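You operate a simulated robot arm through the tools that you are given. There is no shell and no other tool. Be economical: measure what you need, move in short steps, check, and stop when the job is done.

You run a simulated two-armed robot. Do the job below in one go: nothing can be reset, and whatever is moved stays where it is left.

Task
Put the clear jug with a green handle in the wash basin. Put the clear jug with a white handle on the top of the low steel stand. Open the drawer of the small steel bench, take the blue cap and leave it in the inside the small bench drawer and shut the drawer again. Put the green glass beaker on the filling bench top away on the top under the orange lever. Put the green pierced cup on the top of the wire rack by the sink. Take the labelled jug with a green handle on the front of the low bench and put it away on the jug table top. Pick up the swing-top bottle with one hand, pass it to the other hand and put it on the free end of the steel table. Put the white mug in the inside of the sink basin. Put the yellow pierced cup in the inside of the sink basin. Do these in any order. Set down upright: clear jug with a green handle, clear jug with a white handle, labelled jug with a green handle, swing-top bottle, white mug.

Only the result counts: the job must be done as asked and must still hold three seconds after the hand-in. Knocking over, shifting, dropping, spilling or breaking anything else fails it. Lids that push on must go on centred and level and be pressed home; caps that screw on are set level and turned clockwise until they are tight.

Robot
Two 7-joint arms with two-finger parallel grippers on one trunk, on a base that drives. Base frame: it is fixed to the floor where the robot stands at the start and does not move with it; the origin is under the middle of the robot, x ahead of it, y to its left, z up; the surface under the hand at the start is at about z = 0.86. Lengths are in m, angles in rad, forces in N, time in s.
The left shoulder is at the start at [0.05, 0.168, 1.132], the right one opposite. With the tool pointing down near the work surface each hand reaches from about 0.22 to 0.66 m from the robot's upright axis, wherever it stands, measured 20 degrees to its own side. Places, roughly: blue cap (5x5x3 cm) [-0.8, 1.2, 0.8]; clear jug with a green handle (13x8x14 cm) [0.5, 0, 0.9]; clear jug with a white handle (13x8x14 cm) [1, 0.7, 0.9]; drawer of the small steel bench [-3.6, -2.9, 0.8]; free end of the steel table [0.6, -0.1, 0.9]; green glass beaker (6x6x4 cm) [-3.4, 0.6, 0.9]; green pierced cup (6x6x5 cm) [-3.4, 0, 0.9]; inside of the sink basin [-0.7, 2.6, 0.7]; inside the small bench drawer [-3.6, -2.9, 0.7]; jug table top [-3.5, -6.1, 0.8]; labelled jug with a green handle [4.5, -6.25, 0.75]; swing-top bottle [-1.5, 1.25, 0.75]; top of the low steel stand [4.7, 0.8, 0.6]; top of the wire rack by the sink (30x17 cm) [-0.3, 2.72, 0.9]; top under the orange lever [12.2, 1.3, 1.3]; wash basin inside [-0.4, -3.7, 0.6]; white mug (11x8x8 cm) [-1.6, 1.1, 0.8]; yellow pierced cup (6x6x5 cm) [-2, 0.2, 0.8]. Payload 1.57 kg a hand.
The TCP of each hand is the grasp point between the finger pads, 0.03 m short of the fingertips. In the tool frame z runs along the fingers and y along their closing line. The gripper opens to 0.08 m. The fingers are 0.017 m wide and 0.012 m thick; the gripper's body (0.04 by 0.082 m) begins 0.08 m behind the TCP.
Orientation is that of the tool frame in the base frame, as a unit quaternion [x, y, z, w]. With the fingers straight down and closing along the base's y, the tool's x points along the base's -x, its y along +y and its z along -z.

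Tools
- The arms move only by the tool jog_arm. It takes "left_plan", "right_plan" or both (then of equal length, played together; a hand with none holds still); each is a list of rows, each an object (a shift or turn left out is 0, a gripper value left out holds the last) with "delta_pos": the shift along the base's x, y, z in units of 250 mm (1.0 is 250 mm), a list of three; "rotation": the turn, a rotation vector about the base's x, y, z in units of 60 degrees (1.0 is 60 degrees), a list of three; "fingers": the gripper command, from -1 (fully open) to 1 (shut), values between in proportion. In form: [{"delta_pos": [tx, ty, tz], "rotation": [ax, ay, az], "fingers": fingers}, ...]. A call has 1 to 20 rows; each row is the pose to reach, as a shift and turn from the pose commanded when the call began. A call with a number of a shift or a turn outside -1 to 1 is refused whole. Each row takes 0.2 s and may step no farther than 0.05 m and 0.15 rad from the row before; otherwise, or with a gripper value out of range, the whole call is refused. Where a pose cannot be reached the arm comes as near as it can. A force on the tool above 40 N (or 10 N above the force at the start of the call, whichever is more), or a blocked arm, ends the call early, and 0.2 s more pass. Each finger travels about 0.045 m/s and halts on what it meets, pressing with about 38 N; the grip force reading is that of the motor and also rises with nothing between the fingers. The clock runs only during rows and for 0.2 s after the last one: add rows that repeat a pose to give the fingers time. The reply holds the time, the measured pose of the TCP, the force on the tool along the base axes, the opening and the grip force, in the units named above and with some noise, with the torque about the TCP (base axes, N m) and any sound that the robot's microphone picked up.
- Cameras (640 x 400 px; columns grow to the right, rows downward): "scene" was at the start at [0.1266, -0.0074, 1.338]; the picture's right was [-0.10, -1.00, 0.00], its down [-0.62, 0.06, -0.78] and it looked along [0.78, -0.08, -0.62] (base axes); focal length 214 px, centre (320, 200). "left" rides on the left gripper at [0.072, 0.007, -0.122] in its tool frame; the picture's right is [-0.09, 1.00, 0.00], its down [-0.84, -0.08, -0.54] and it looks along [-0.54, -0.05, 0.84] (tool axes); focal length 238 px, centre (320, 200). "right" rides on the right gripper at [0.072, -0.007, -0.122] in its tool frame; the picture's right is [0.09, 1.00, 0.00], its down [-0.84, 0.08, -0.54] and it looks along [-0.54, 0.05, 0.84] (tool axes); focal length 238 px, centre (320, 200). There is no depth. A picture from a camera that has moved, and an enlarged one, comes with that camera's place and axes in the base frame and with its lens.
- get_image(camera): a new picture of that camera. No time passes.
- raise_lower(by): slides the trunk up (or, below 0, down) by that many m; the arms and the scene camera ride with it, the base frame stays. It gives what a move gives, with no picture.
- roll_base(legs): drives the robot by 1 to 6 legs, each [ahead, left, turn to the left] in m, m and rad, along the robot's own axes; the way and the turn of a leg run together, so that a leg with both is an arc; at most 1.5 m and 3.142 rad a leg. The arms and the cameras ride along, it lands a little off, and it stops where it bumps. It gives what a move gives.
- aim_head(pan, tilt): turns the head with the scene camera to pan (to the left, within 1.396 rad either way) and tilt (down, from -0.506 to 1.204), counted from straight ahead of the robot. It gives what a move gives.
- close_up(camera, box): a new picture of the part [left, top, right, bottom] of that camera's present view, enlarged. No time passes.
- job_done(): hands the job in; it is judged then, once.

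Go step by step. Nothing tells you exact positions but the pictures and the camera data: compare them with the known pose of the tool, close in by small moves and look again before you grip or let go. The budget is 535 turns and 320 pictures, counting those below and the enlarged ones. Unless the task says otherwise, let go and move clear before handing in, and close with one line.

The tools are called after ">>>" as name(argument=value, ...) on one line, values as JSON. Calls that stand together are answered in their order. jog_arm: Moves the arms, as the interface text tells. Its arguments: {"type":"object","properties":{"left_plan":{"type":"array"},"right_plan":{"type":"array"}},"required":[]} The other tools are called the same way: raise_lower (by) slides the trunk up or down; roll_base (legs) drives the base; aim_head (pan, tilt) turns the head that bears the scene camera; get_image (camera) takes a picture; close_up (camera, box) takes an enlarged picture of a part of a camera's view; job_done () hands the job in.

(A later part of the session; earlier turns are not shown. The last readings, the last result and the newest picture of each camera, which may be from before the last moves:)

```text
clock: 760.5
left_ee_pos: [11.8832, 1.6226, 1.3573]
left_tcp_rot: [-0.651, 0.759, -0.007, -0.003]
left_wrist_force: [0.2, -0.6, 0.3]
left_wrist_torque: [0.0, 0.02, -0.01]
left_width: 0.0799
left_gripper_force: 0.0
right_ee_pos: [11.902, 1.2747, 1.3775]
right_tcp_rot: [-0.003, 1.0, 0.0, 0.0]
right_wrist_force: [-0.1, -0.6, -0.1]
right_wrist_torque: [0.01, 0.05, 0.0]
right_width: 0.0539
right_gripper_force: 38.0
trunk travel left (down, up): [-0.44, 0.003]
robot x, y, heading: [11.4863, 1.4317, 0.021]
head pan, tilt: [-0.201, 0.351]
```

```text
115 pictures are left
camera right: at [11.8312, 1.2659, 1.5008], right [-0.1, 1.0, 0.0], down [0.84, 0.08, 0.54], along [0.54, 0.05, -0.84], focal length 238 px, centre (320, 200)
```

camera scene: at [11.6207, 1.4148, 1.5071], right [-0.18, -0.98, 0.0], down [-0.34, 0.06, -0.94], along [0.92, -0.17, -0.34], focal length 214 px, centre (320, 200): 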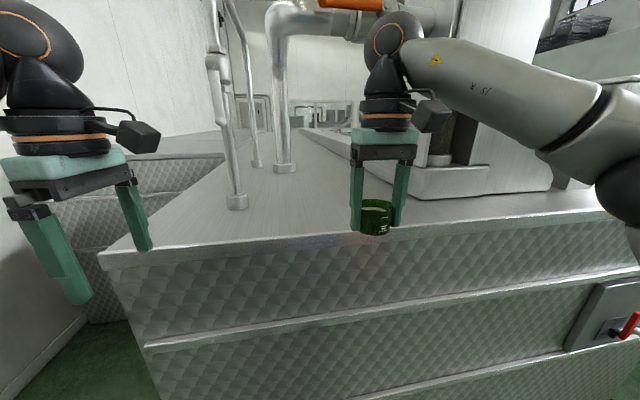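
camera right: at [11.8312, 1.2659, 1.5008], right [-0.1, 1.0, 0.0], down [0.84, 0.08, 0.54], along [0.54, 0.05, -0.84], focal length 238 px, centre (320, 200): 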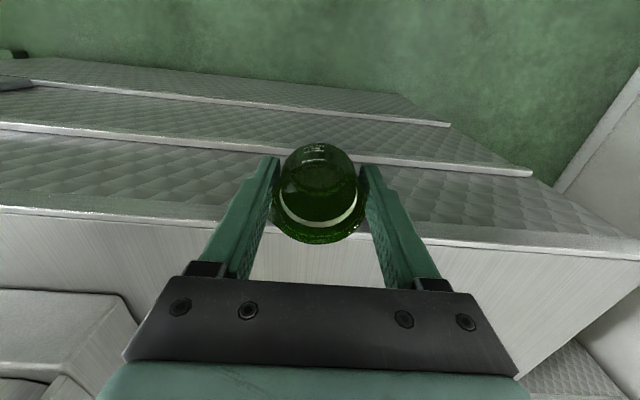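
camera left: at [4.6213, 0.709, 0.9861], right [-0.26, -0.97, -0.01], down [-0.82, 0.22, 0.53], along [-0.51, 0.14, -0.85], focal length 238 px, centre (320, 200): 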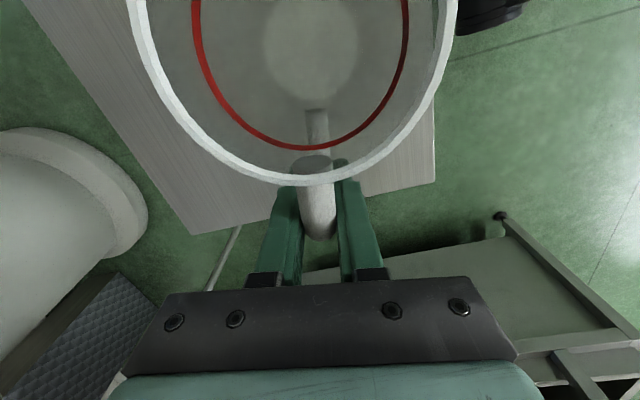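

The lever is at about (12.16, 1.25, 1.74); the spot beneath it is free. I drive 0.18 m ahead with both hands above the top.

>>> roll_base(legs=[[0.18, 0, 0]])

>>> jog_arm(right_plan=[{"delta_pos": [0.1, 0, 0]}, {"delta_pos": [0.2, 0, -0.02]}, {"delta_pos": [0.26, 0, -0.04]}, {"delta_pos": [0.26, 0, -0.04]}])

>>> get_image(camera="scene")

>>> get_image(camera="right")

```text
clock: 762.0
left_ee_pos: [12.0638, 1.6288, 1.3581]
left_tcp_rot: [-0.654, 0.757, -0.006, -0.004]
left_wrist_force: [-0.1, -0.2, 0.3]
left_wrist_torque: [0.01, -0.04, 0.01]
left_width: 0.0799
left_gripper_force: 0.1
right_ee_pos: [12.0844, 1.2823, 1.3779]
right_tcp_rot: [-0.006, 1.0, 0.0, 0.0]
right_wrist_force: [0.6, 0.9, -0.8]
right_wrist_torque: [0.0, 0.03, -0.02]
right_width: 0.0539
right_gripper_force: 38.0
trunk travel left (down, up): [-0.44, 0.003]
robot x, y, heading: [11.666, 1.4314, 0.029]
head pan, tilt: [-0.201, 0.351]
```

```text
clock: 763.0
left_ee_pos: [12.0617, 1.6291, 1.3576]
left_tcp_rot: [-0.654, 0.757, -0.006, -0.004]
left_wrist_force: [-0.2, -0.1, 0.2]
left_wrist_torque: [0.01, 0.01, 0.03]
left_width: 0.0802
left_gripper_force: 0.0
right_ee_pos: [12.1472, 1.2803, 1.367]
right_tcp_rot: [-0.005, 1.0, 0.0, 0.0]
right_wrist_force: [0.1, 0.0, -0.8]
right_wrist_torque: [-0.02, -0.01, 0.03]
right_width: 0.0541
right_gripper_force: 37.9
trunk travel left (down, up): [-0.44, 0.003]
robot x, y, heading: [11.6677, 1.4365, 0.025]
head pan, tilt: [-0.201, 0.351]
```

```text
114 pictures are left
camera scene: at [11.8005, 1.4201, 1.5071], right [-0.17, -0.99, 0.0], down [-0.34, 0.06, -0.94], along [0.93, -0.16, -0.34], focal length 214 px, centre (320, 200)
```

scene: 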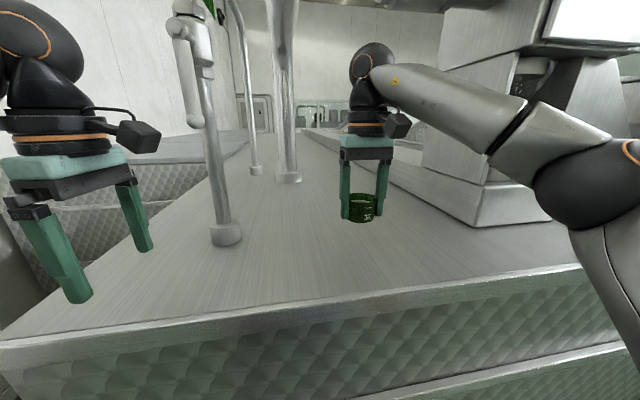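

```text
113 pictures are left
camera right: at [12.0763, 1.2712, 1.4903], right [-0.1, 0.99, 0.0], down [0.84, 0.09, 0.54], along [0.54, 0.06, -0.84], focal length 238 px, centre (320, 200)
```

right: 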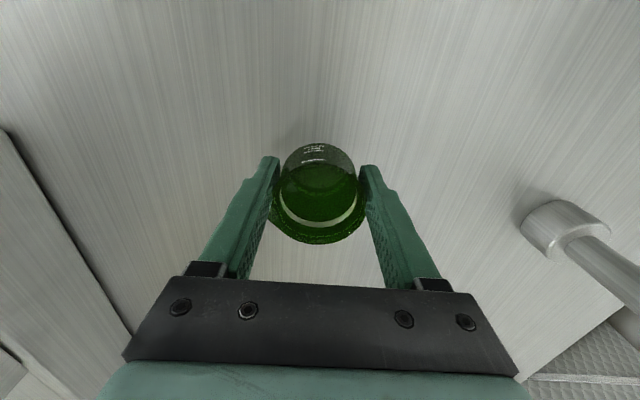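

Right over the free spot. I lower in small steps to contact.

>>> jog_arm(right_plan=[{"delta_pos": [0, 0, -0.06]}, {"delta_pos": [0, 0, -0.12]}, {"delta_pos": [0, 0, -0.12]}])

>>> jog_arm(right_plan=[{"delta_pos": [0, 0, -0.04]}, {"delta_pos": [0, 0, -0.08]}, {"delta_pos": [0, 0, -0.08]}])

```text
clock: 763.8
left_ee_pos: [12.0618, 1.6291, 1.359]
left_tcp_rot: [-0.654, 0.757, -0.007, -0.004]
left_wrist_force: [-0.1, -0.2, -0.2]
left_wrist_torque: [0.02, -0.01, -0.01]
left_width: 0.0799
left_gripper_force: 0.0
right_ee_pos: [12.1492, 1.282, 1.3385]
right_tcp_rot: [-0.006, 1.0, 0.0, 0.0]
right_wrist_force: [0.3, -0.6, -0.8]
right_wrist_torque: [0.05, 0.0, -0.03]
right_width: 0.0542
right_gripper_force: 38.3
trunk travel left (down, up): [-0.44, 0.003]
robot x, y, heading: [11.6695, 1.4348, 0.032]
head pan, tilt: [-0.201, 0.351]
```

```text
clock: 764.6
left_ee_pos: [12.0624, 1.6285, 1.3578]
left_tcp_rot: [-0.653, 0.757, -0.007, -0.003]
left_wrist_force: [0.1, -0.9, 0.6]
left_wrist_torque: [-0.01, 0.01, 0.01]
left_width: 0.08
left_gripper_force: 0.1
right_ee_pos: [12.1476, 1.2822, 1.3168]
right_tcp_rot: [-0.007, 1.0, 0.001, -0.001]
right_wrist_force: [-0.3, -0.2, -0.6]
right_wrist_torque: [-0.01, -0.01, -0.01]
right_width: 0.0543
right_gripper_force: 37.6
trunk travel left (down, up): [-0.44, 0.003]
robot x, y, heading: [11.6683, 1.43, 0.031]
head pan, tilt: [-0.201, 0.351]
```

>>> jog_arm(right_plan=[{"delta_pos": [0, 0, -0.04]}, {"delta_pos": [0, 0, -0.08]}, {"delta_pos": [0, 0, -0.08]}])

>>> get_image(camera="right")

```text
clock: 765.2
left_ee_pos: [12.0602, 1.6302, 1.3572]
left_tcp_rot: [-0.654, 0.757, -0.008, -0.003]
left_wrist_force: [0.0, -0.2, 0.0]
left_wrist_torque: [0.06, 0.01, 0.02]
left_width: 0.0799
left_gripper_force: 0.1
right_ee_pos: [12.1478, 1.2811, 1.3103]
right_tcp_rot: [-0.006, 1.0, 0.003, 0.008]
right_wrist_force: [-5.3, 0.7, 9.0]
right_wrist_torque: [-0.28, 0.24, -0.14]
right_width: 0.0539
right_gripper_force: 37.7
trunk travel left (down, up): [-0.44, 0.003]
robot x, y, heading: [11.6679, 1.4325, 0.026]
head pan, tilt: [-0.201, 0.351]
stopped in row 2 (right hand): the force on the tool passed its limit at 50 N (the readings are from after the stop); the commanded pose is now the measured one
```

```text
112 pictures are left
camera right: at [12.0731, 1.2716, 1.4317], right [-0.1, 0.99, 0.0], down [0.83, 0.09, 0.56], along [0.55, 0.06, -0.83], focal length 238 px, centre (320, 200)
```

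right: 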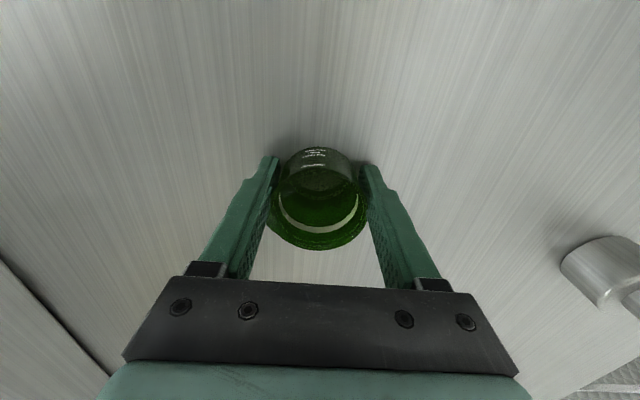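

On the surface. I open and go straight up.

>>> jog_arm(right_plan=[{"delta_pos": [0, 0, 0.01], "fingers": -1}, {"delta_pos": [0, 0, 0.01], "fingers": -1}, {"delta_pos": [0, 0, 0.01], "fingers": -1}])

>>> jog_arm(right_plan=[{"delta_pos": [0, 0, 0.08]}, {"delta_pos": [0, 0, 0.16]}, {"delta_pos": [-0.02, 0, 0.26]}, {"delta_pos": [-0.1, 0, 0.3]}])

>>> get_image(camera="right")

```text
clock: 766.0
left_ee_pos: [12.0627, 1.6296, 1.3575]
left_tcp_rot: [-0.653, 0.757, -0.007, -0.004]
left_wrist_force: [-0.3, 0.3, 0.8]
left_wrist_torque: [-0.03, -0.01, -0.02]
left_width: 0.0798
left_gripper_force: 0.1
right_ee_pos: [12.1495, 1.2809, 1.3113]
right_tcp_rot: [-0.005, 1.0, 0.001, 0.008]
right_wrist_force: [-0.3, -0.5, 0.3]
right_wrist_torque: [-0.02, 0.01, 0.01]
right_width: 0.0802
right_gripper_force: 0.1
trunk travel left (down, up): [-0.44, 0.003]
robot x, y, heading: [11.6695, 1.4345, 0.025]
head pan, tilt: [-0.201, 0.351]
```

```text
clock: 767.0
left_ee_pos: [12.0612, 1.6293, 1.3586]
left_tcp_rot: [-0.653, 0.757, -0.006, -0.002]
left_wrist_force: [0.4, -0.7, 0.3]
left_wrist_torque: [0.02, -0.03, 0.0]
left_width: 0.08
left_gripper_force: 0.0
right_ee_pos: [12.1239, 1.2793, 1.3875]
right_tcp_rot: [-0.005, 1.0, 0.001, 0.007]
right_wrist_force: [1.1, 0.0, 0.6]
right_wrist_torque: [0.0, -0.01, 0.01]
right_width: 0.0802
right_gripper_force: 0.0
trunk travel left (down, up): [-0.44, 0.003]
robot x, y, heading: [11.6694, 1.4372, 0.027]
head pan, tilt: [-0.201, 0.351]
```

```text
111 pictures are left
camera right: at [12.0509, 1.2695, 1.5089], right [-0.1, 0.99, 0.0], down [0.83, 0.08, 0.56], along [0.55, 0.06, -0.83], focal length 238 px, centre (320, 200)
```

right: 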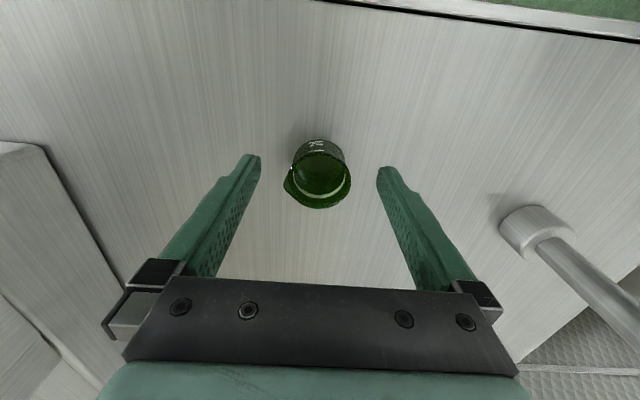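

The beaker stands under the orange lever. Now back west for the bottle and the cap: I back out of the gap and return along the aisle.

>>> roll_base(legs=[[-0.19, 0, 0], [0, 0, -1.59], [1.3, 0, 0], [1.15, 0, 0], [0, 0, -1.57]])

>>> raise_lower(by=-0.05)

>>> jog_arm(left_plan=[{"delta_pos": [0, 0, -0.15], "rotation": [0, 0, -0.14]}, {"delta_pos": [0, 0, -0.3], "rotation": [0, 0, -0.28]}, {"delta_pos": [0, 0, -0.45], "rotation": [0, 0, -0.42]}, {"delta_pos": [0, 0, -0.5], "rotation": [0, 0, -0.56]}, {"delta_pos": [0, 0, -0.5], "rotation": [0, 0, -0.7]}, {"delta_pos": [0, 0, -0.5], "rotation": [0, 0, -0.84]}, {"delta_pos": [0, 0, -0.5], "rotation": [0, 0, -0.98]}], right_plan=[{"delta_pos": [0, 0, -0.15]}, {"delta_pos": [0, 0, -0.3]}, {"delta_pos": [0, 0, -0.45]}, {"delta_pos": [0, 0, -0.5]}, {"delta_pos": [0, 0, -0.5]}, {"delta_pos": [0, 0, -0.5]}, {"delta_pos": [0, 0, -0.5]}])

```text
clock: 788.0
left_ee_pos: [11.0765, -1.1699, 1.3582]
left_tcp_rot: [0.78, 0.625, 0.004, -0.006]
left_wrist_force: [-0.3, 0.3, 0.0]
left_wrist_torque: [0.04, -0.01, -0.01]
left_width: 0.0801
left_gripper_force: 0.1
right_ee_pos: [11.0395, -0.8161, 1.3862]
right_tcp_rot: [0.999, -0.031, -0.007, 0.002]
right_wrist_force: [0.0, -0.6, -0.4]
right_wrist_torque: [-0.01, 0.03, 0.02]
right_width: 0.0799
right_gripper_force: 0.0
trunk travel left (down, up): [-0.44, 0.003]
robot x, y, heading: [11.4823, -1.0029, 3.097]
head pan, tilt: [-0.201, 0.351]
```

```text
clock: 788.9
left_ee_pos: [11.0763, -1.1694, 1.3088]
left_tcp_rot: [0.781, 0.625, 0.003, -0.008]
left_wrist_force: [-0.4, -0.1, -0.6]
left_wrist_torque: [0.01, -0.01, 0.03]
left_width: 0.0801
left_gripper_force: 0.0
right_ee_pos: [11.0379, -0.8169, 1.337]
right_tcp_rot: [1.0, -0.031, -0.007, 0.002]
right_wrist_force: [0.3, -0.6, -0.5]
right_wrist_torque: [0.02, 0.01, 0.0]
right_width: 0.0801
right_gripper_force: 0.0
trunk travel left (down, up): [-0.39, 0.053]
robot x, y, heading: [11.4825, -1.0022, 3.099]
head pan, tilt: [-0.201, 0.351]
```

```text
clock: 790.5
left_ee_pos: [11.0756, -1.1703, 1.1835]
left_tcp_rot: [0.987, 0.16, 0.006, -0.005]
left_wrist_force: [0.3, 0.0, -0.7]
left_wrist_torque: [0.0, -0.01, -0.03]
left_width: 0.0799
left_gripper_force: 0.1
right_ee_pos: [11.0399, -0.8172, 1.2126]
right_tcp_rot: [0.999, -0.031, -0.007, 0.002]
right_wrist_force: [-0.7, -0.2, 0.1]
right_wrist_torque: [-0.02, -0.01, 0.03]
right_width: 0.0799
right_gripper_force: 0.1
trunk travel left (down, up): [-0.39, 0.053]
robot x, y, heading: [11.4844, -1.0031, 3.101]
head pan, tilt: [-0.201, 0.351]
```

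I drive west along the aisle.

>>> roll_base(legs=[[1.5, 0, 0.04], [1.5, 0, 0], [1.5, 0, 0], [1.5, 0, 0], [1.5, 0, 0]])

>>> get_image(camera="scene")

```text
clock: 825.8
left_ee_pos: [3.6483, -0.4661, 1.1826]
left_tcp_rot: [0.992, 0.125, 0.007, -0.003]
left_wrist_force: [-0.3, 0.0, -0.1]
left_wrist_torque: [0.0, 0.0, -0.02]
left_width: 0.08
left_gripper_force: 0.0
right_ee_pos: [3.6392, -0.1085, 1.2122]
right_tcp_rot: [0.998, -0.067, -0.009, 0.002]
right_wrist_force: [0.1, -0.5, -0.7]
right_wrist_torque: [-0.02, 0.02, -0.01]
right_width: 0.0797
right_gripper_force: 0.0
trunk travel left (down, up): [-0.39, 0.053]
robot x, y, heading: [4.0657, -0.3298, 3.021]
head pan, tilt: [-0.201, 0.351]
```

```text
110 pictures are left
camera scene: at [3.9408, -0.293, 1.457], right [0.31, 0.95, 0.0], down [0.33, -0.11, -0.94], along [-0.89, 0.29, -0.34], focal length 214 px, centre (320, 200)
```

scene: 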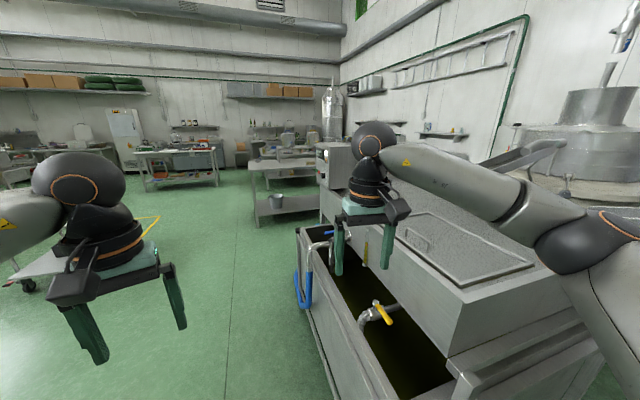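

I drifted toward the machine; I sidestep left first and correct the heading.

>>> roll_base(legs=[[0, 0.7, 0], [0, 0, 0.12]])

>>> roll_base(legs=[[1.5, 0, 0], [1.3, 0, 0]])

```text
clock: 833.0
left_ee_pos: [3.5863, -1.2175, 1.1827]
left_tcp_rot: [0.983, 0.184, 0.006, -0.004]
left_wrist_force: [-0.6, -0.3, 0.2]
left_wrist_torque: [0.01, -0.01, -0.02]
left_width: 0.0799
left_gripper_force: 0.0
right_ee_pos: [3.5336, -0.8643, 1.2128]
right_tcp_rot: [1.0, -0.008, -0.008, 0.001]
right_wrist_force: [0.0, 0.5, 0.0]
right_wrist_torque: [0.0, -0.01, 0.01]
right_width: 0.08
right_gripper_force: 0.1
trunk travel left (down, up): [-0.39, 0.053]
robot x, y, heading: [3.9847, -1.027, -3.144]
head pan, tilt: [-0.201, 0.351]
```

```text
clock: 846.5
left_ee_pos: [0.8069, -1.238, 1.1837]
left_tcp_rot: [0.983, 0.186, 0.007, -0.004]
left_wrist_force: [1.1, 0.2, 0.2]
left_wrist_torque: [-0.02, 0.01, 0.03]
left_width: 0.08
left_gripper_force: 0.1
right_ee_pos: [0.7523, -0.8875, 1.2135]
right_tcp_rot: [1.0, -0.006, -0.008, 0.002]
right_wrist_force: [-0.4, -0.6, -0.6]
right_wrist_torque: [0.01, 0.02, 0.02]
right_width: 0.0798
right_gripper_force: 0.1
trunk travel left (down, up): [-0.39, 0.053]
robot x, y, heading: [1.204, -1.0452, -3.139]
head pan, tilt: [-0.201, 0.351]
```

I'm at (1.2, -1.05). I drive to x≈-0.2, turn north and go up to the aisle by the table with the bottle.

>>> roll_base(legs=[[1.4, 0, 0], [0, 0, -1.57], [1.4, 0, 0], [1.4, 0, 0]])

>>> aim_head(pan=0.8, tilt=0.6)

>>> get_image(camera="scene")

```text
clock: 870.5
left_ee_pos: [-0.3324, 2.1926, 1.1823]
left_tcp_rot: [0.819, -0.574, 0.007, 0.002]
left_wrist_force: [-0.3, -0.2, 0.0]
left_wrist_torque: [-0.01, -0.01, -0.02]
left_width: 0.0802
left_gripper_force: 0.0
right_ee_pos: [0.0201, 2.2383, 1.2123]
right_tcp_rot: [-0.693, 0.721, 0.007, 0.004]
right_wrist_force: [-0.9, 0.2, -0.6]
right_wrist_torque: [-0.01, -0.03, 0.0]
right_width: 0.0801
right_gripper_force: 0.1
trunk travel left (down, up): [-0.39, 0.053]
robot x, y, heading: [-0.1551, 1.7904, 1.555]
head pan, tilt: [-0.201, 0.351]
```

```text
clock: 871.8
left_ee_pos: [-0.3328, 2.1926, 1.1836]
left_tcp_rot: [0.819, -0.574, 0.007, 0.001]
left_wrist_force: [0.2, 0.2, 0.0]
left_wrist_torque: [-0.01, -0.01, 0.02]
left_width: 0.0801
left_gripper_force: 0.0
right_ee_pos: [0.0198, 2.2369, 1.2127]
right_tcp_rot: [-0.693, 0.721, 0.006, 0.005]
right_wrist_force: [-0.3, -0.3, -0.1]
right_wrist_torque: [0.02, 0.0, -0.04]
right_width: 0.08
right_gripper_force: 0.1
trunk travel left (down, up): [-0.39, 0.053]
robot x, y, heading: [-0.1561, 1.7917, 1.551]
head pan, tilt: [0.799, 0.6]
```

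```text
109 pictures are left
camera scene: at [-0.216, 1.8932, 1.4343], right [0.71, 0.7, 0.0], down [0.4, -0.4, -0.83], along [-0.58, 0.59, -0.56], focal length 214 px, centre (320, 200)
```

scene: 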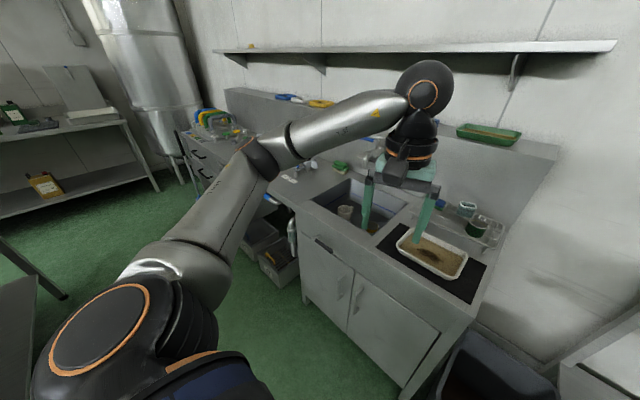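

I turn west, drive 1.3 m, then face south at the bottle.

>>> roll_base(legs=[[0, 0, 1.585], [1.3, 0.03, 0], [0, 0, 1.57]])

>>> aim_head(pan=0, tilt=0.75)

>>> get_image(camera="scene")

>>> get_image(camera="right")

```text
clock: 885.9
left_ee_pos: [-1.3117, 1.3995, 1.1827]
left_tcp_rot: [0.597, 0.802, 0.001, -0.007]
left_wrist_force: [1.2, -0.2, -0.1]
left_wrist_torque: [0.01, 0.01, 0.01]
left_width: 0.0801
left_gripper_force: 0.0
right_ee_pos: [-1.6667, 1.3733, 1.2144]
right_tcp_rot: [0.739, 0.674, -0.004, 0.007]
right_wrist_force: [0.6, -0.4, 0.0]
right_wrist_torque: [-0.04, -0.01, 0.02]
right_width: 0.08
right_gripper_force: 0.1
trunk travel left (down, up): [-0.39, 0.053]
robot x, y, heading: [-1.4644, 1.8125, -1.644]
head pan, tilt: [0.799, 0.6]
```

```text
clock: 887.1
left_ee_pos: [-1.3124, 1.3995, 1.1835]
left_tcp_rot: [0.597, 0.802, 0.001, -0.006]
left_wrist_force: [0.0, -0.9, 0.1]
left_wrist_torque: [0.01, 0.0, 0.06]
left_width: 0.0802
left_gripper_force: 0.2
right_ee_pos: [-1.6662, 1.3729, 1.2129]
right_tcp_rot: [0.74, 0.673, -0.005, 0.007]
right_wrist_force: [0.2, -0.8, -0.1]
right_wrist_torque: [-0.03, 0.04, -0.02]
right_width: 0.0799
right_gripper_force: 0.1
trunk travel left (down, up): [-0.39, 0.053]
robot x, y, heading: [-1.4642, 1.8096, -1.645]
head pan, tilt: [0.0, 0.75]
```

```text
108 pictures are left
camera scene: at [-1.4742, 1.6894, 1.4214], right [-1.0, 0.07, 0.0], down [0.05, 0.68, -0.73], along [-0.05, -0.73, -0.68], focal length 214 px, centre (320, 200)
```

scene: 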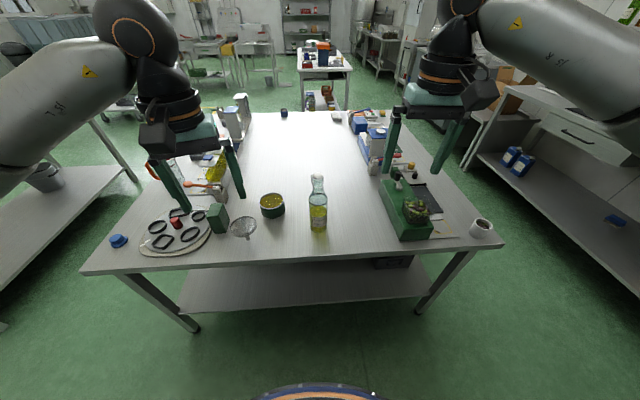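

```text
107 pictures are left
camera right: at [-1.6655, 1.4457, 1.3346], right [1.0, 0.0, 0.0], down [0.0, -0.83, 0.56], along [0.0, -0.56, -0.83], focal length 238 px, centre (320, 200)
```

right: 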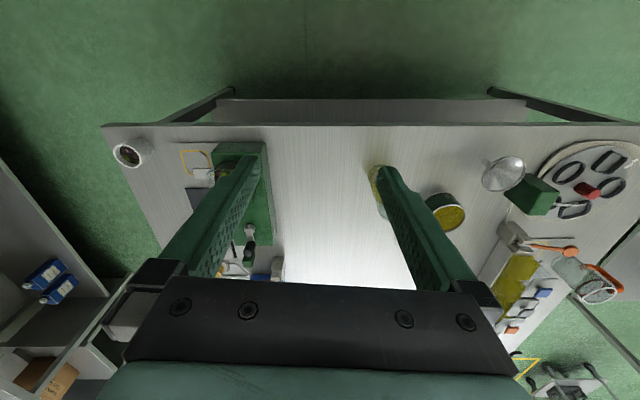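

Bottle at about (-1.505, 1.152), top z≈1.02. I'll grip its body with the right hand pitched 45° forward, then give the neck to the left hand. First square up, approach a little and pitch the right hand.

>>> roll_base(legs=[[0, 0, 0.074], [0.09, 0, 0]])

>>> raise_lower(by=-0.07)

>>> jog_arm(right_plan=[{"rotation": [-0.14, 0, 0], "delta_pos": [0.08, 0.05, 0]}, {"rotation": [-0.28, 0, 0], "delta_pos": [0.16, 0.1, 0]}, {"rotation": [-0.42, 0, 0], "delta_pos": [0.26, 0.1, 0]}, {"rotation": [-0.56, 0, 0], "delta_pos": [0.38, 0.1, 0]}, {"rotation": [-0.7, 0, 0], "delta_pos": [0.5, 0.1, 0]}, {"rotation": [-0.75, 0, 0], "delta_pos": [0.6, 0.1, -0.1]}, {"rotation": [-0.75, 0, 0], "delta_pos": [0.6, 0.1, -0.2]}])

>>> get_image(camera="right")

>>> get_image(camera="scene")

```text
clock: 888.6
left_ee_pos: [-1.2812, 1.3205, 1.1824]
left_tcp_rot: [0.566, 0.824, 0.003, -0.007]
left_wrist_force: [0.2, 0.2, -0.3]
left_wrist_torque: [-0.01, -0.02, -0.01]
left_width: 0.0799
left_gripper_force: 0.0
right_ee_pos: [-1.6333, 1.2704, 1.2133]
right_tcp_rot: [0.715, 0.7, -0.005, 0.007]
right_wrist_force: [0.3, -0.3, -0.4]
right_wrist_torque: [0.02, 0.01, 0.02]
right_width: 0.0796
right_gripper_force: 0.2
trunk travel left (down, up): [-0.39, 0.053]
robot x, y, heading: [-1.467, 1.72, -1.573]
head pan, tilt: [0.0, 0.75]
```

```text
clock: 889.7
left_ee_pos: [-1.2824, 1.3217, 1.1136]
left_tcp_rot: [0.566, 0.825, 0.0, -0.007]
left_wrist_force: [-0.5, 0.1, -0.5]
left_wrist_torque: [-0.01, 0.0, -0.01]
left_width: 0.0802
left_gripper_force: 0.1
right_ee_pos: [-1.634, 1.2716, 1.1425]
right_tcp_rot: [0.714, 0.7, -0.005, 0.007]
right_wrist_force: [0.1, 0.4, 0.7]
right_wrist_torque: [0.01, -0.01, -0.02]
right_width: 0.0799
right_gripper_force: 0.0
trunk travel left (down, up): [-0.32, 0.123]
robot x, y, heading: [-1.4678, 1.7209, -1.573]
head pan, tilt: [0.0, 0.75]
```

```text
clock: 891.3
left_ee_pos: [-1.2824, 1.3219, 1.1134]
left_tcp_rot: [0.566, 0.824, 0.002, -0.007]
left_wrist_force: [0.0, -0.5, 0.0]
left_wrist_torque: [0.0, 0.02, 0.0]
left_width: 0.08
left_gripper_force: 0.1
right_ee_pos: [-1.4853, 1.2979, 1.0925]
right_tcp_rot: [0.657, 0.644, -0.272, 0.281]
right_wrist_force: [0.1, -0.3, -0.4]
right_wrist_torque: [0.0, 0.01, -0.02]
right_width: 0.0803
right_gripper_force: 0.0
trunk travel left (down, up): [-0.32, 0.123]
robot x, y, heading: [-1.4678, 1.7176, -1.579]
head pan, tilt: [0.0, 0.75]
```

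```text
106 pictures are left
camera right: at [-1.4905, 1.433, 1.1263], right [1.0, 0.05, -0.05], down [0.06, -0.19, 0.98], along [0.04, -0.98, -0.19], focal length 238 px, centre (320, 200)
```

right: 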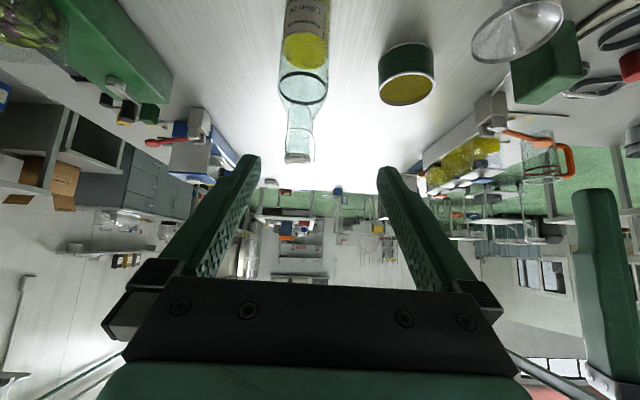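

```text
105 pictures are left
camera scene: at [-1.4657, 1.5995, 1.3514], right [-1.0, 0.0, 0.0], down [0.0, 0.68, -0.73], along [0.0, -0.73, -0.68], focal length 214 px, centre (320, 200)
```

scene: 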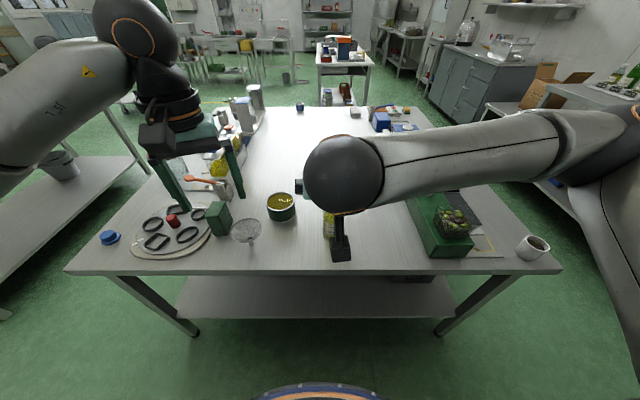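

The bottle axis is at x≈-1.509, y≈1.152. I align x at a pre-pose and check again.

>>> jog_arm(right_plan=[{"delta_pos": [-0.05, 0, -0.08]}, {"delta_pos": [-0.095, -0.05, -0.2]}, {"delta_pos": [-0.095, -0.1, -0.34]}, {"delta_pos": [-0.095, -0.15, -0.49]}, {"delta_pos": [-0.095, -0.15, -0.49]}])

>>> get_image(camera="right")

>>> get_image(camera="left")

```text
clock: 892.5
left_ee_pos: [-1.2821, 1.3211, 1.1135]
left_tcp_rot: [0.566, 0.825, 0.001, -0.007]
left_wrist_force: [0.3, 0.1, 0.3]
left_wrist_torque: [-0.02, -0.02, 0.0]
left_width: 0.0801
left_gripper_force: 0.0
right_ee_pos: [-1.5056, 1.2556, 0.9708]
right_tcp_rot: [0.657, 0.644, -0.272, 0.28]
right_wrist_force: [-1.4, -0.2, 0.5]
right_wrist_torque: [0.03, -0.02, -0.02]
right_width: 0.0799
right_gripper_force: 0.1
trunk travel left (down, up): [-0.32, 0.123]
robot x, y, heading: [-1.4632, 1.7233, -1.575]
head pan, tilt: [0.0, 0.75]
```

```text
104 pictures are left
camera right: at [-1.5106, 1.3923, 1.0044], right [1.0, 0.05, -0.05], down [0.06, -0.19, 0.98], along [0.04, -0.98, -0.2], focal length 238 px, centre (320, 200)
```

right: 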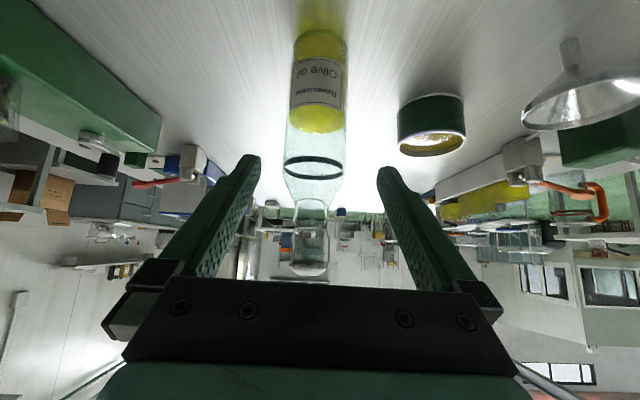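

```text
103 pictures are left
camera left: at [-1.3004, 1.3897, 1.2379], right [0.96, 0.27, -0.01], down [0.23, -0.81, 0.53], along [0.14, -0.51, -0.85], focal length 238 px, centre (320, 200)
```

left: 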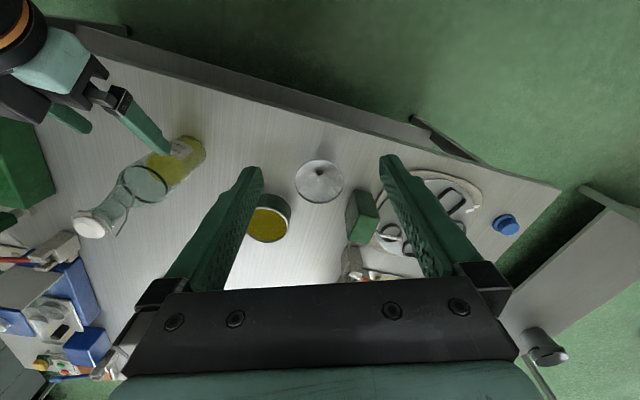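

Well centred (body ≈6 cm wide). I advance along the tool axis and close.

>>> jog_arm(right_plan=[{"delta_pos": [-0.008, -0.1, -0.1]}, {"delta_pos": [-0.008, -0.2, -0.2]}, {"delta_pos": [-0.008, -0.3, -0.3]}, {"delta_pos": [-0.008, -0.39, -0.39]}, {"delta_pos": [-0.008, -0.39, -0.39]}])

>>> get_image(camera="right")

>>> get_image(camera="left")

```text
clock: 893.7
left_ee_pos: [-1.2824, 1.3219, 1.1134]
left_tcp_rot: [0.566, 0.824, 0.0, -0.007]
left_wrist_force: [0.5, 0.1, 0.7]
left_wrist_torque: [-0.01, 0.0, 0.01]
left_width: 0.0799
left_gripper_force: 0.1
right_ee_pos: [-1.5087, 1.1572, 0.873]
right_tcp_rot: [0.656, 0.646, -0.272, 0.28]
right_wrist_force: [-0.2, 0.5, -0.1]
right_wrist_torque: [-0.01, -0.02, -0.02]
right_width: 0.0799
right_gripper_force: 0.1
trunk travel left (down, up): [-0.32, 0.123]
robot x, y, heading: [-1.466, 1.7197, -1.572]
head pan, tilt: [0.0, 0.75]
```

```text
102 pictures are left
camera right: at [-1.5132, 1.2944, 0.9079], right [1.0, 0.05, -0.05], down [0.06, -0.19, 0.98], along [0.04, -0.98, -0.2], focal length 238 px, centre (320, 200)
```

right: 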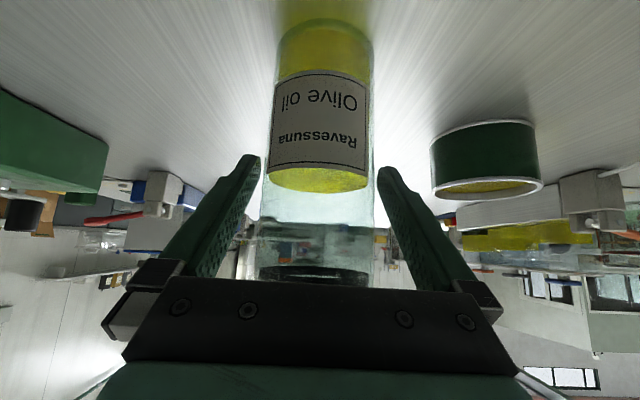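

```text
101 pictures are left
camera left: at [-1.3004, 1.3897, 1.2379], right [0.96, 0.27, -0.01], down [0.23, -0.81, 0.53], along [0.14, -0.51, -0.85], focal length 238 px, centre (320, 200)
```

left: 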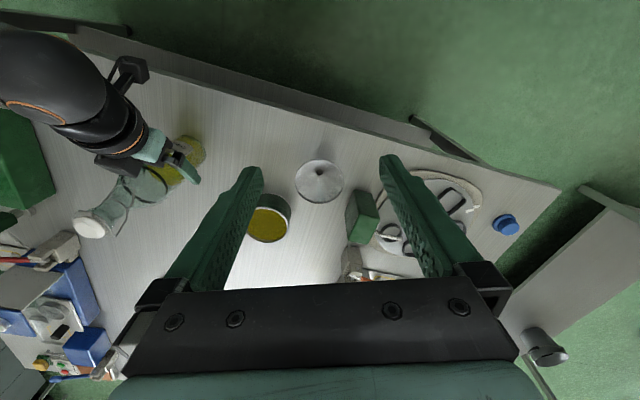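

The bottle is between the pads. I close and lift with the trunk.

>>> jog_arm(right_plan=[{"fingers": 1}, {"fingers": 1}, {"fingers": 1}, {"fingers": 1}])

>>> raise_lower(by=0.06)

>>> get_image(camera="right")

```text
clock: 894.7
left_ee_pos: [-1.2824, 1.3213, 1.1134]
left_tcp_rot: [0.566, 0.824, 0.001, -0.007]
left_wrist_force: [-0.5, 1.0, 0.5]
left_wrist_torque: [0.0, -0.03, -0.01]
left_width: 0.0799
left_gripper_force: 0.0
right_ee_pos: [-1.5075, 1.1581, 0.8748]
right_tcp_rot: [0.658, 0.645, -0.272, 0.279]
right_wrist_force: [-2.3, -0.5, -0.3]
right_wrist_torque: [-0.02, 0.39, 0.03]
right_width: 0.067
right_gripper_force: 38.0
trunk travel left (down, up): [-0.32, 0.123]
robot x, y, heading: [-1.4634, 1.722, -1.575]
head pan, tilt: [0.0, 0.75]
```

```text
clock: 895.7
left_ee_pos: [-1.2825, 1.3207, 1.1729]
left_tcp_rot: [0.566, 0.824, 0.002, -0.007]
left_wrist_force: [0.5, 0.6, 0.7]
left_wrist_torque: [0.01, 0.01, 0.01]
left_width: 0.0798
left_gripper_force: 0.0
right_ee_pos: [-1.5085, 1.1573, 0.9335]
right_tcp_rot: [0.658, 0.645, -0.271, 0.279]
right_wrist_force: [-0.3, 0.2, -6.1]
right_wrist_torque: [0.01, 0.02, -0.01]
right_width: 0.0668
right_gripper_force: 38.0
trunk travel left (down, up): [-0.38, 0.063]
robot x, y, heading: [-1.4651, 1.7207, -1.572]
head pan, tilt: [0.0, 0.75]
```

```text
100 pictures are left
camera right: at [-1.5131, 1.2942, 0.9676], right [1.0, 0.05, -0.05], down [0.06, -0.19, 0.98], along [0.04, -0.98, -0.2], focal length 238 px, centre (320, 200)
```

right: 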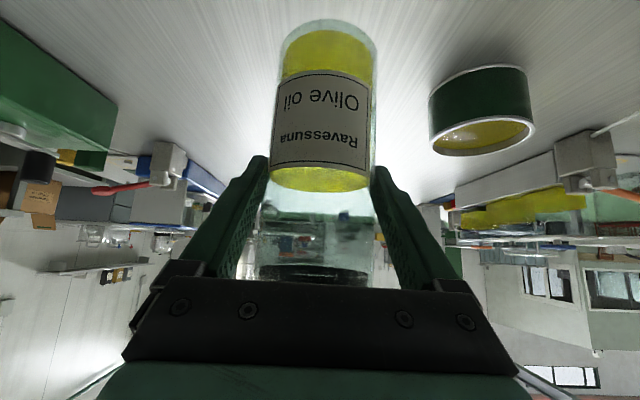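

Lifted, about 0.6 kg. Now the left hand comes from above to take the neck (closing along x). I move it above the bottle first.

>>> jog_arm(left_plan=[{"delta_pos": [0, 0, 0.16], "rotation": [0, 0, -0.06]}, {"delta_pos": [-0.05, 0, 0.32], "rotation": [0, 0, -0.12]}, {"delta_pos": [-0.18, -0.1, 0.34], "rotation": [0, 0, -0.18]}, {"delta_pos": [-0.33, -0.2, 0.34], "rotation": [0, 0, -0.24]}, {"delta_pos": [-0.48, -0.31, 0.34], "rotation": [0, 0, -0.3]}, {"delta_pos": [-0.62, -0.42, 0.34], "rotation": [0, 0, -0.355]}, {"delta_pos": [-0.76, -0.53, 0.34], "rotation": [0, 0, -0.355]}, {"delta_pos": [-0.9, -0.64, 0.34], "rotation": [0, 0, -0.355]}, {"delta_pos": [-0.9, -0.655, 0.34], "rotation": [0, 0, -0.355]}])

>>> get_image(camera="left")

>>> get_image(camera="scene")

```text
clock: 897.7
left_ee_pos: [-1.4901, 1.2083, 1.2398]
left_tcp_rot: [0.71, 0.704, 0.002, -0.006]
left_wrist_force: [0.4, 0.7, 0.0]
left_wrist_torque: [-0.03, 0.0, -0.02]
left_width: 0.0798
left_gripper_force: 0.1
left hand out of reach, approached as far as the arm can: row 7, 8, 9
right_ee_pos: [-1.5087, 1.1582, 0.9334]
right_tcp_rot: [0.657, 0.645, -0.272, 0.28]
right_wrist_force: [0.7, 0.0, -6.1]
right_wrist_torque: [0.04, -0.02, -0.01]
right_width: 0.067
right_gripper_force: 37.9
trunk travel left (down, up): [-0.38, 0.063]
robot x, y, heading: [-1.4684, 1.7234, -1.575]
head pan, tilt: [0.0, 0.75]
```

```text
99 pictures are left
camera left: at [-1.4821, 1.2791, 1.3644], right [1.0, -0.1, -0.01], down [-0.08, -0.84, 0.53], along [-0.06, -0.53, -0.85], focal length 238 px, centre (320, 200)
```

left: 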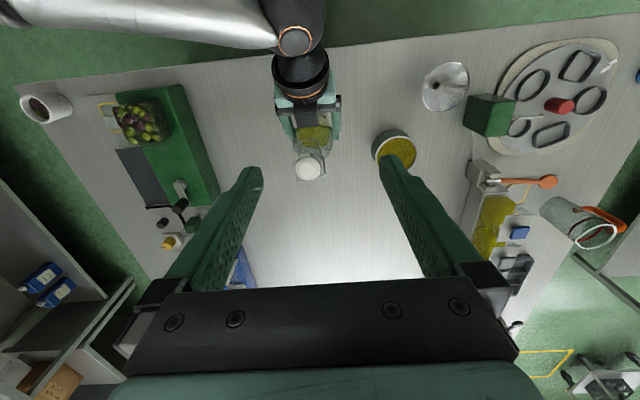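

```text
98 pictures are left
camera scene: at [-1.4661, 1.5992, 1.4114], right [-1.0, 0.0, 0.0], down [0.0, 0.68, -0.73], along [0.0, -0.73, -0.68], focal length 214 px, centre (320, 200)
```

scene: 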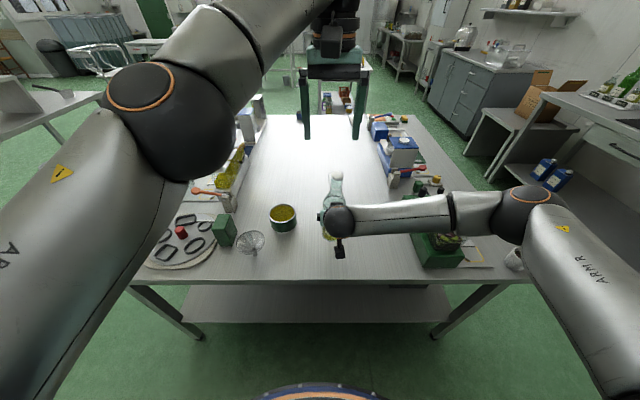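

The reach is limited at that height. I lower the left hand a bit first, then align above the cap.

>>> jog_arm(left_plan=[{"delta_pos": [0, 0, -0.15]}, {"delta_pos": [0, 0, -0.3]}, {"delta_pos": [0, 0, -0.36]}, {"delta_pos": [-0.04, -0.1, -0.36]}, {"delta_pos": [-0.07, -0.2, -0.36]}, {"delta_pos": [-0.07, -0.2, -0.36]}])

>>> get_image(camera="left")

```text
clock: 899.1
left_ee_pos: [-1.5016, 1.1786, 1.1477]
left_tcp_rot: [0.71, 0.705, 0.003, -0.006]
left_wrist_force: [-0.4, -1.0, -0.2]
left_wrist_torque: [0.01, -0.02, -0.02]
left_width: 0.0799
left_gripper_force: 0.2
left hand out of reach, approached as far as the arm can: row 5, 6
right_ee_pos: [-1.5084, 1.1595, 0.9344]
right_tcp_rot: [0.658, 0.644, -0.272, 0.279]
right_wrist_force: [-0.6, 0.3, -6.6]
right_wrist_torque: [0.02, 0.01, 0.01]
right_width: 0.0669
right_gripper_force: 38.1
trunk travel left (down, up): [-0.38, 0.063]
robot x, y, heading: [-1.4649, 1.7258, -1.57]
head pan, tilt: [0.0, 0.75]
```

```text
97 pictures are left
camera left: at [-1.493, 1.2475, 1.2727], right [1.0, -0.1, -0.01], down [-0.08, -0.84, 0.53], along [-0.06, -0.53, -0.85], focal length 238 px, centre (320, 200)
```

left: 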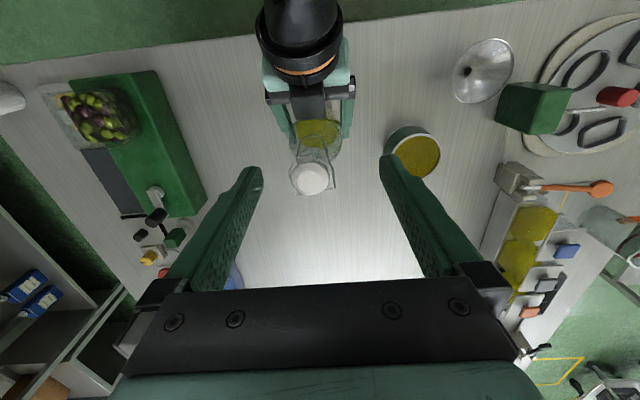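

The bottle cap is at about (-1.513, 1.150). I bring the bottle 4 cm nearer and to the left with the right hand, so that the left arm need not stretch.

>>> jog_arm(right_plan=[{"delta_pos": [0.05, 0.05, 0]}, {"delta_pos": [0.1, 0.1, 0]}, {"delta_pos": [0.16, 0.15, 0]}, {"delta_pos": [0.2, 0.18, 0]}, {"delta_pos": [0.2, 0.18, 0]}])

>>> get_image(camera="left")

```text
clock: 900.3
left_ee_pos: [-1.5003, 1.1772, 1.1481]
left_tcp_rot: [0.709, 0.705, 0.002, -0.007]
left_wrist_force: [0.1, 0.6, -1.2]
left_wrist_torque: [0.03, 0.01, 0.03]
left_width: 0.0801
left_gripper_force: 0.0
right_ee_pos: [-1.4586, 1.2051, 0.9355]
right_tcp_rot: [0.657, 0.645, -0.272, 0.28]
right_wrist_force: [0.7, 0.0, -6.2]
right_wrist_torque: [0.03, -0.02, -0.01]
right_width: 0.0667
right_gripper_force: 37.9
trunk travel left (down, up): [-0.38, 0.063]
robot x, y, heading: [-1.4649, 1.7204, -1.576]
head pan, tilt: [0.0, 0.75]
```

```text
96 pictures are left
camera left: at [-1.4921, 1.2472, 1.2728], right [1.0, -0.1, -0.01], down [-0.08, -0.84, 0.53], along [-0.06, -0.53, -0.85], focal length 238 px, centre (320, 200)
```

left: 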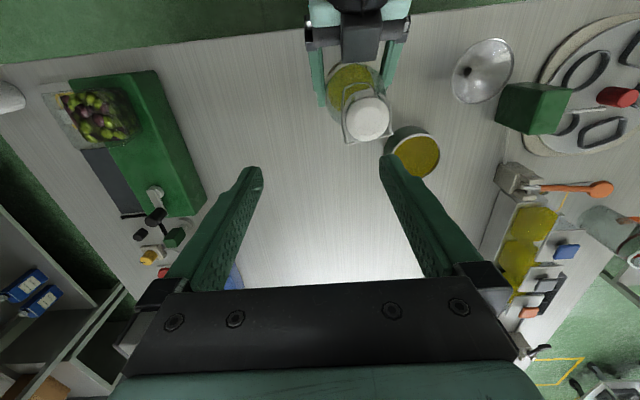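

Now the cap is at (-1.461, 1.198). I align the left hand above it.

>>> jog_arm(left_plan=[{"delta_pos": [0.08, 0.04, 0]}, {"delta_pos": [0.157, 0.083, 0]}, {"delta_pos": [0.157, 0.083, 0]}])

>>> get_image(camera="left")

```text
clock: 901.1
left_ee_pos: [-1.4622, 1.1995, 1.1485]
left_tcp_rot: [0.709, 0.706, 0.002, -0.007]
left_wrist_force: [-0.4, -0.5, 0.0]
left_wrist_torque: [-0.01, 0.01, -0.01]
left_width: 0.08
left_gripper_force: 0.0
right_ee_pos: [-1.4577, 1.2055, 0.9349]
right_tcp_rot: [0.658, 0.645, -0.272, 0.279]
right_wrist_force: [-0.3, 0.0, -6.2]
right_wrist_torque: [-0.01, -0.03, -0.03]
right_width: 0.0672
right_gripper_force: 38.0
trunk travel left (down, up): [-0.38, 0.063]
robot x, y, heading: [-1.467, 1.7172, -1.572]
head pan, tilt: [0.0, 0.75]
```

```text
95 pictures are left
camera left: at [-1.454, 1.2685, 1.2727], right [1.0, -0.1, -0.01], down [-0.08, -0.84, 0.53], along [-0.06, -0.53, -0.85], focal length 238 px, centre (320, 200)
```

left: 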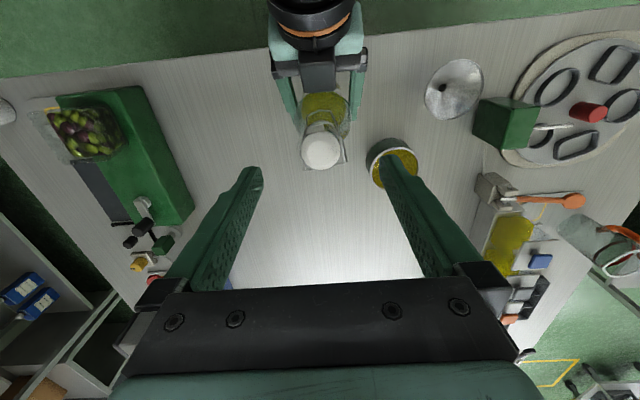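

Aligned. I descend around the neck, leaving the palm clear of the cap, and look.

>>> jog_arm(left_plan=[{"delta_pos": [0, -0.01, -0.1]}, {"delta_pos": [0, -0.014, -0.2]}, {"delta_pos": [0, -0.014, -0.3]}, {"delta_pos": [0, -0.014, -0.4]}, {"delta_pos": [0, -0.014, -0.47]}, {"delta_pos": [0, -0.014, -0.47]}])

>>> get_image(camera="left")

>>> close_up(camera="scene", box=[220, 100, 420, 225])

```text
clock: 902.5
left_ee_pos: [-1.4608, 1.1928, 1.0326]
left_tcp_rot: [0.709, 0.705, 0.004, -0.007]
left_wrist_force: [-0.1, 0.0, -0.3]
left_wrist_torque: [-0.01, 0.02, 0.01]
left_width: 0.0799
left_gripper_force: 0.1
right_ee_pos: [-1.4585, 1.2043, 0.9344]
right_tcp_rot: [0.658, 0.645, -0.272, 0.28]
right_wrist_force: [-0.8, -0.4, -6.8]
right_wrist_torque: [0.02, -0.01, 0.03]
right_width: 0.0665
right_gripper_force: 38.4
trunk travel left (down, up): [-0.38, 0.063]
robot x, y, heading: [-1.4687, 1.7225, -1.572]
head pan, tilt: [0.0, 0.75]
```

```text
94 pictures are left
camera left: at [-1.4522, 1.2631, 1.1571], right [1.0, -0.1, -0.01], down [-0.08, -0.84, 0.53], along [-0.06, -0.53, -0.85], focal length 238 px, centre (320, 200)
```

left: 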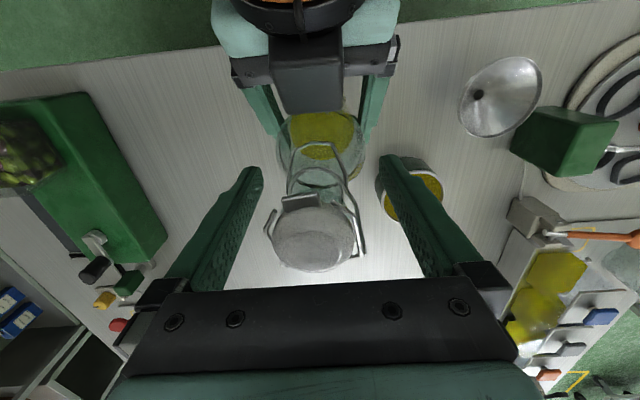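

```text
3.20 times, centred on (320, 162) of scene
camera zoom: at [-1.4654, 1.5991, 1.4114], right [-1.0, 0.0, 0.0], down [0.0, 0.68, -0.73], along [0.0, -0.73, -0.68], focal length 686 px, centre (320, 320)
```

zoom: 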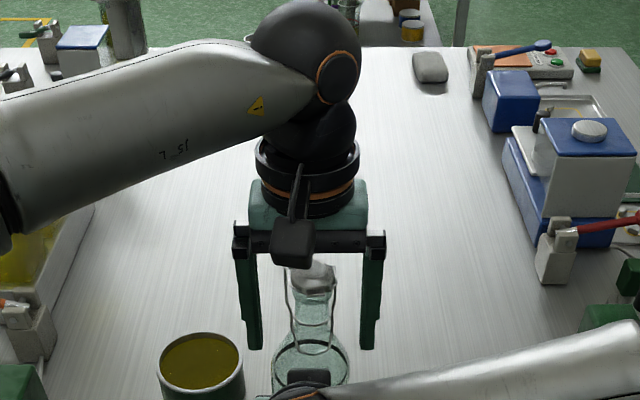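

The neck is between the left fingers. I close the left hand.

>>> jog_arm(left_plan=[{"fingers": 1}, {"fingers": 1}, {"fingers": 1}, {"fingers": 1}, {"fingers": 1}])

>>> get_image(camera="left")

```text
clock: 903.7
left_ee_pos: [-1.4596, 1.1928, 1.0327]
left_tcp_rot: [0.709, 0.705, 0.004, -0.007]
left_wrist_force: [0.2, -0.2, -0.8]
left_wrist_torque: [-0.04, -0.08, 0.04]
left_width: 0.0589
left_gripper_force: 37.5
right_ee_pos: [-1.4584, 1.2043, 0.9351]
right_tcp_rot: [0.657, 0.645, -0.272, 0.279]
right_wrist_force: [-0.5, 1.1, -5.4]
right_wrist_torque: [-0.01, 0.01, -0.06]
right_width: 0.0667
right_gripper_force: 38.2
trunk travel left (down, up): [-0.38, 0.063]
robot x, y, heading: [-1.467, 1.7219, -1.575]
head pan, tilt: [0.0, 0.75]
```

```text
92 pictures are left
camera left: at [-1.4521, 1.2629, 1.1574], right [1.0, -0.1, -0.01], down [-0.08, -0.84, 0.53], along [-0.06, -0.53, -0.85], focal length 238 px, centre (320, 200)
```

left: 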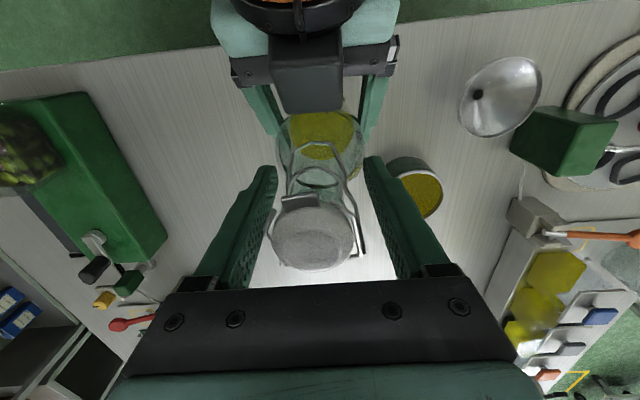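

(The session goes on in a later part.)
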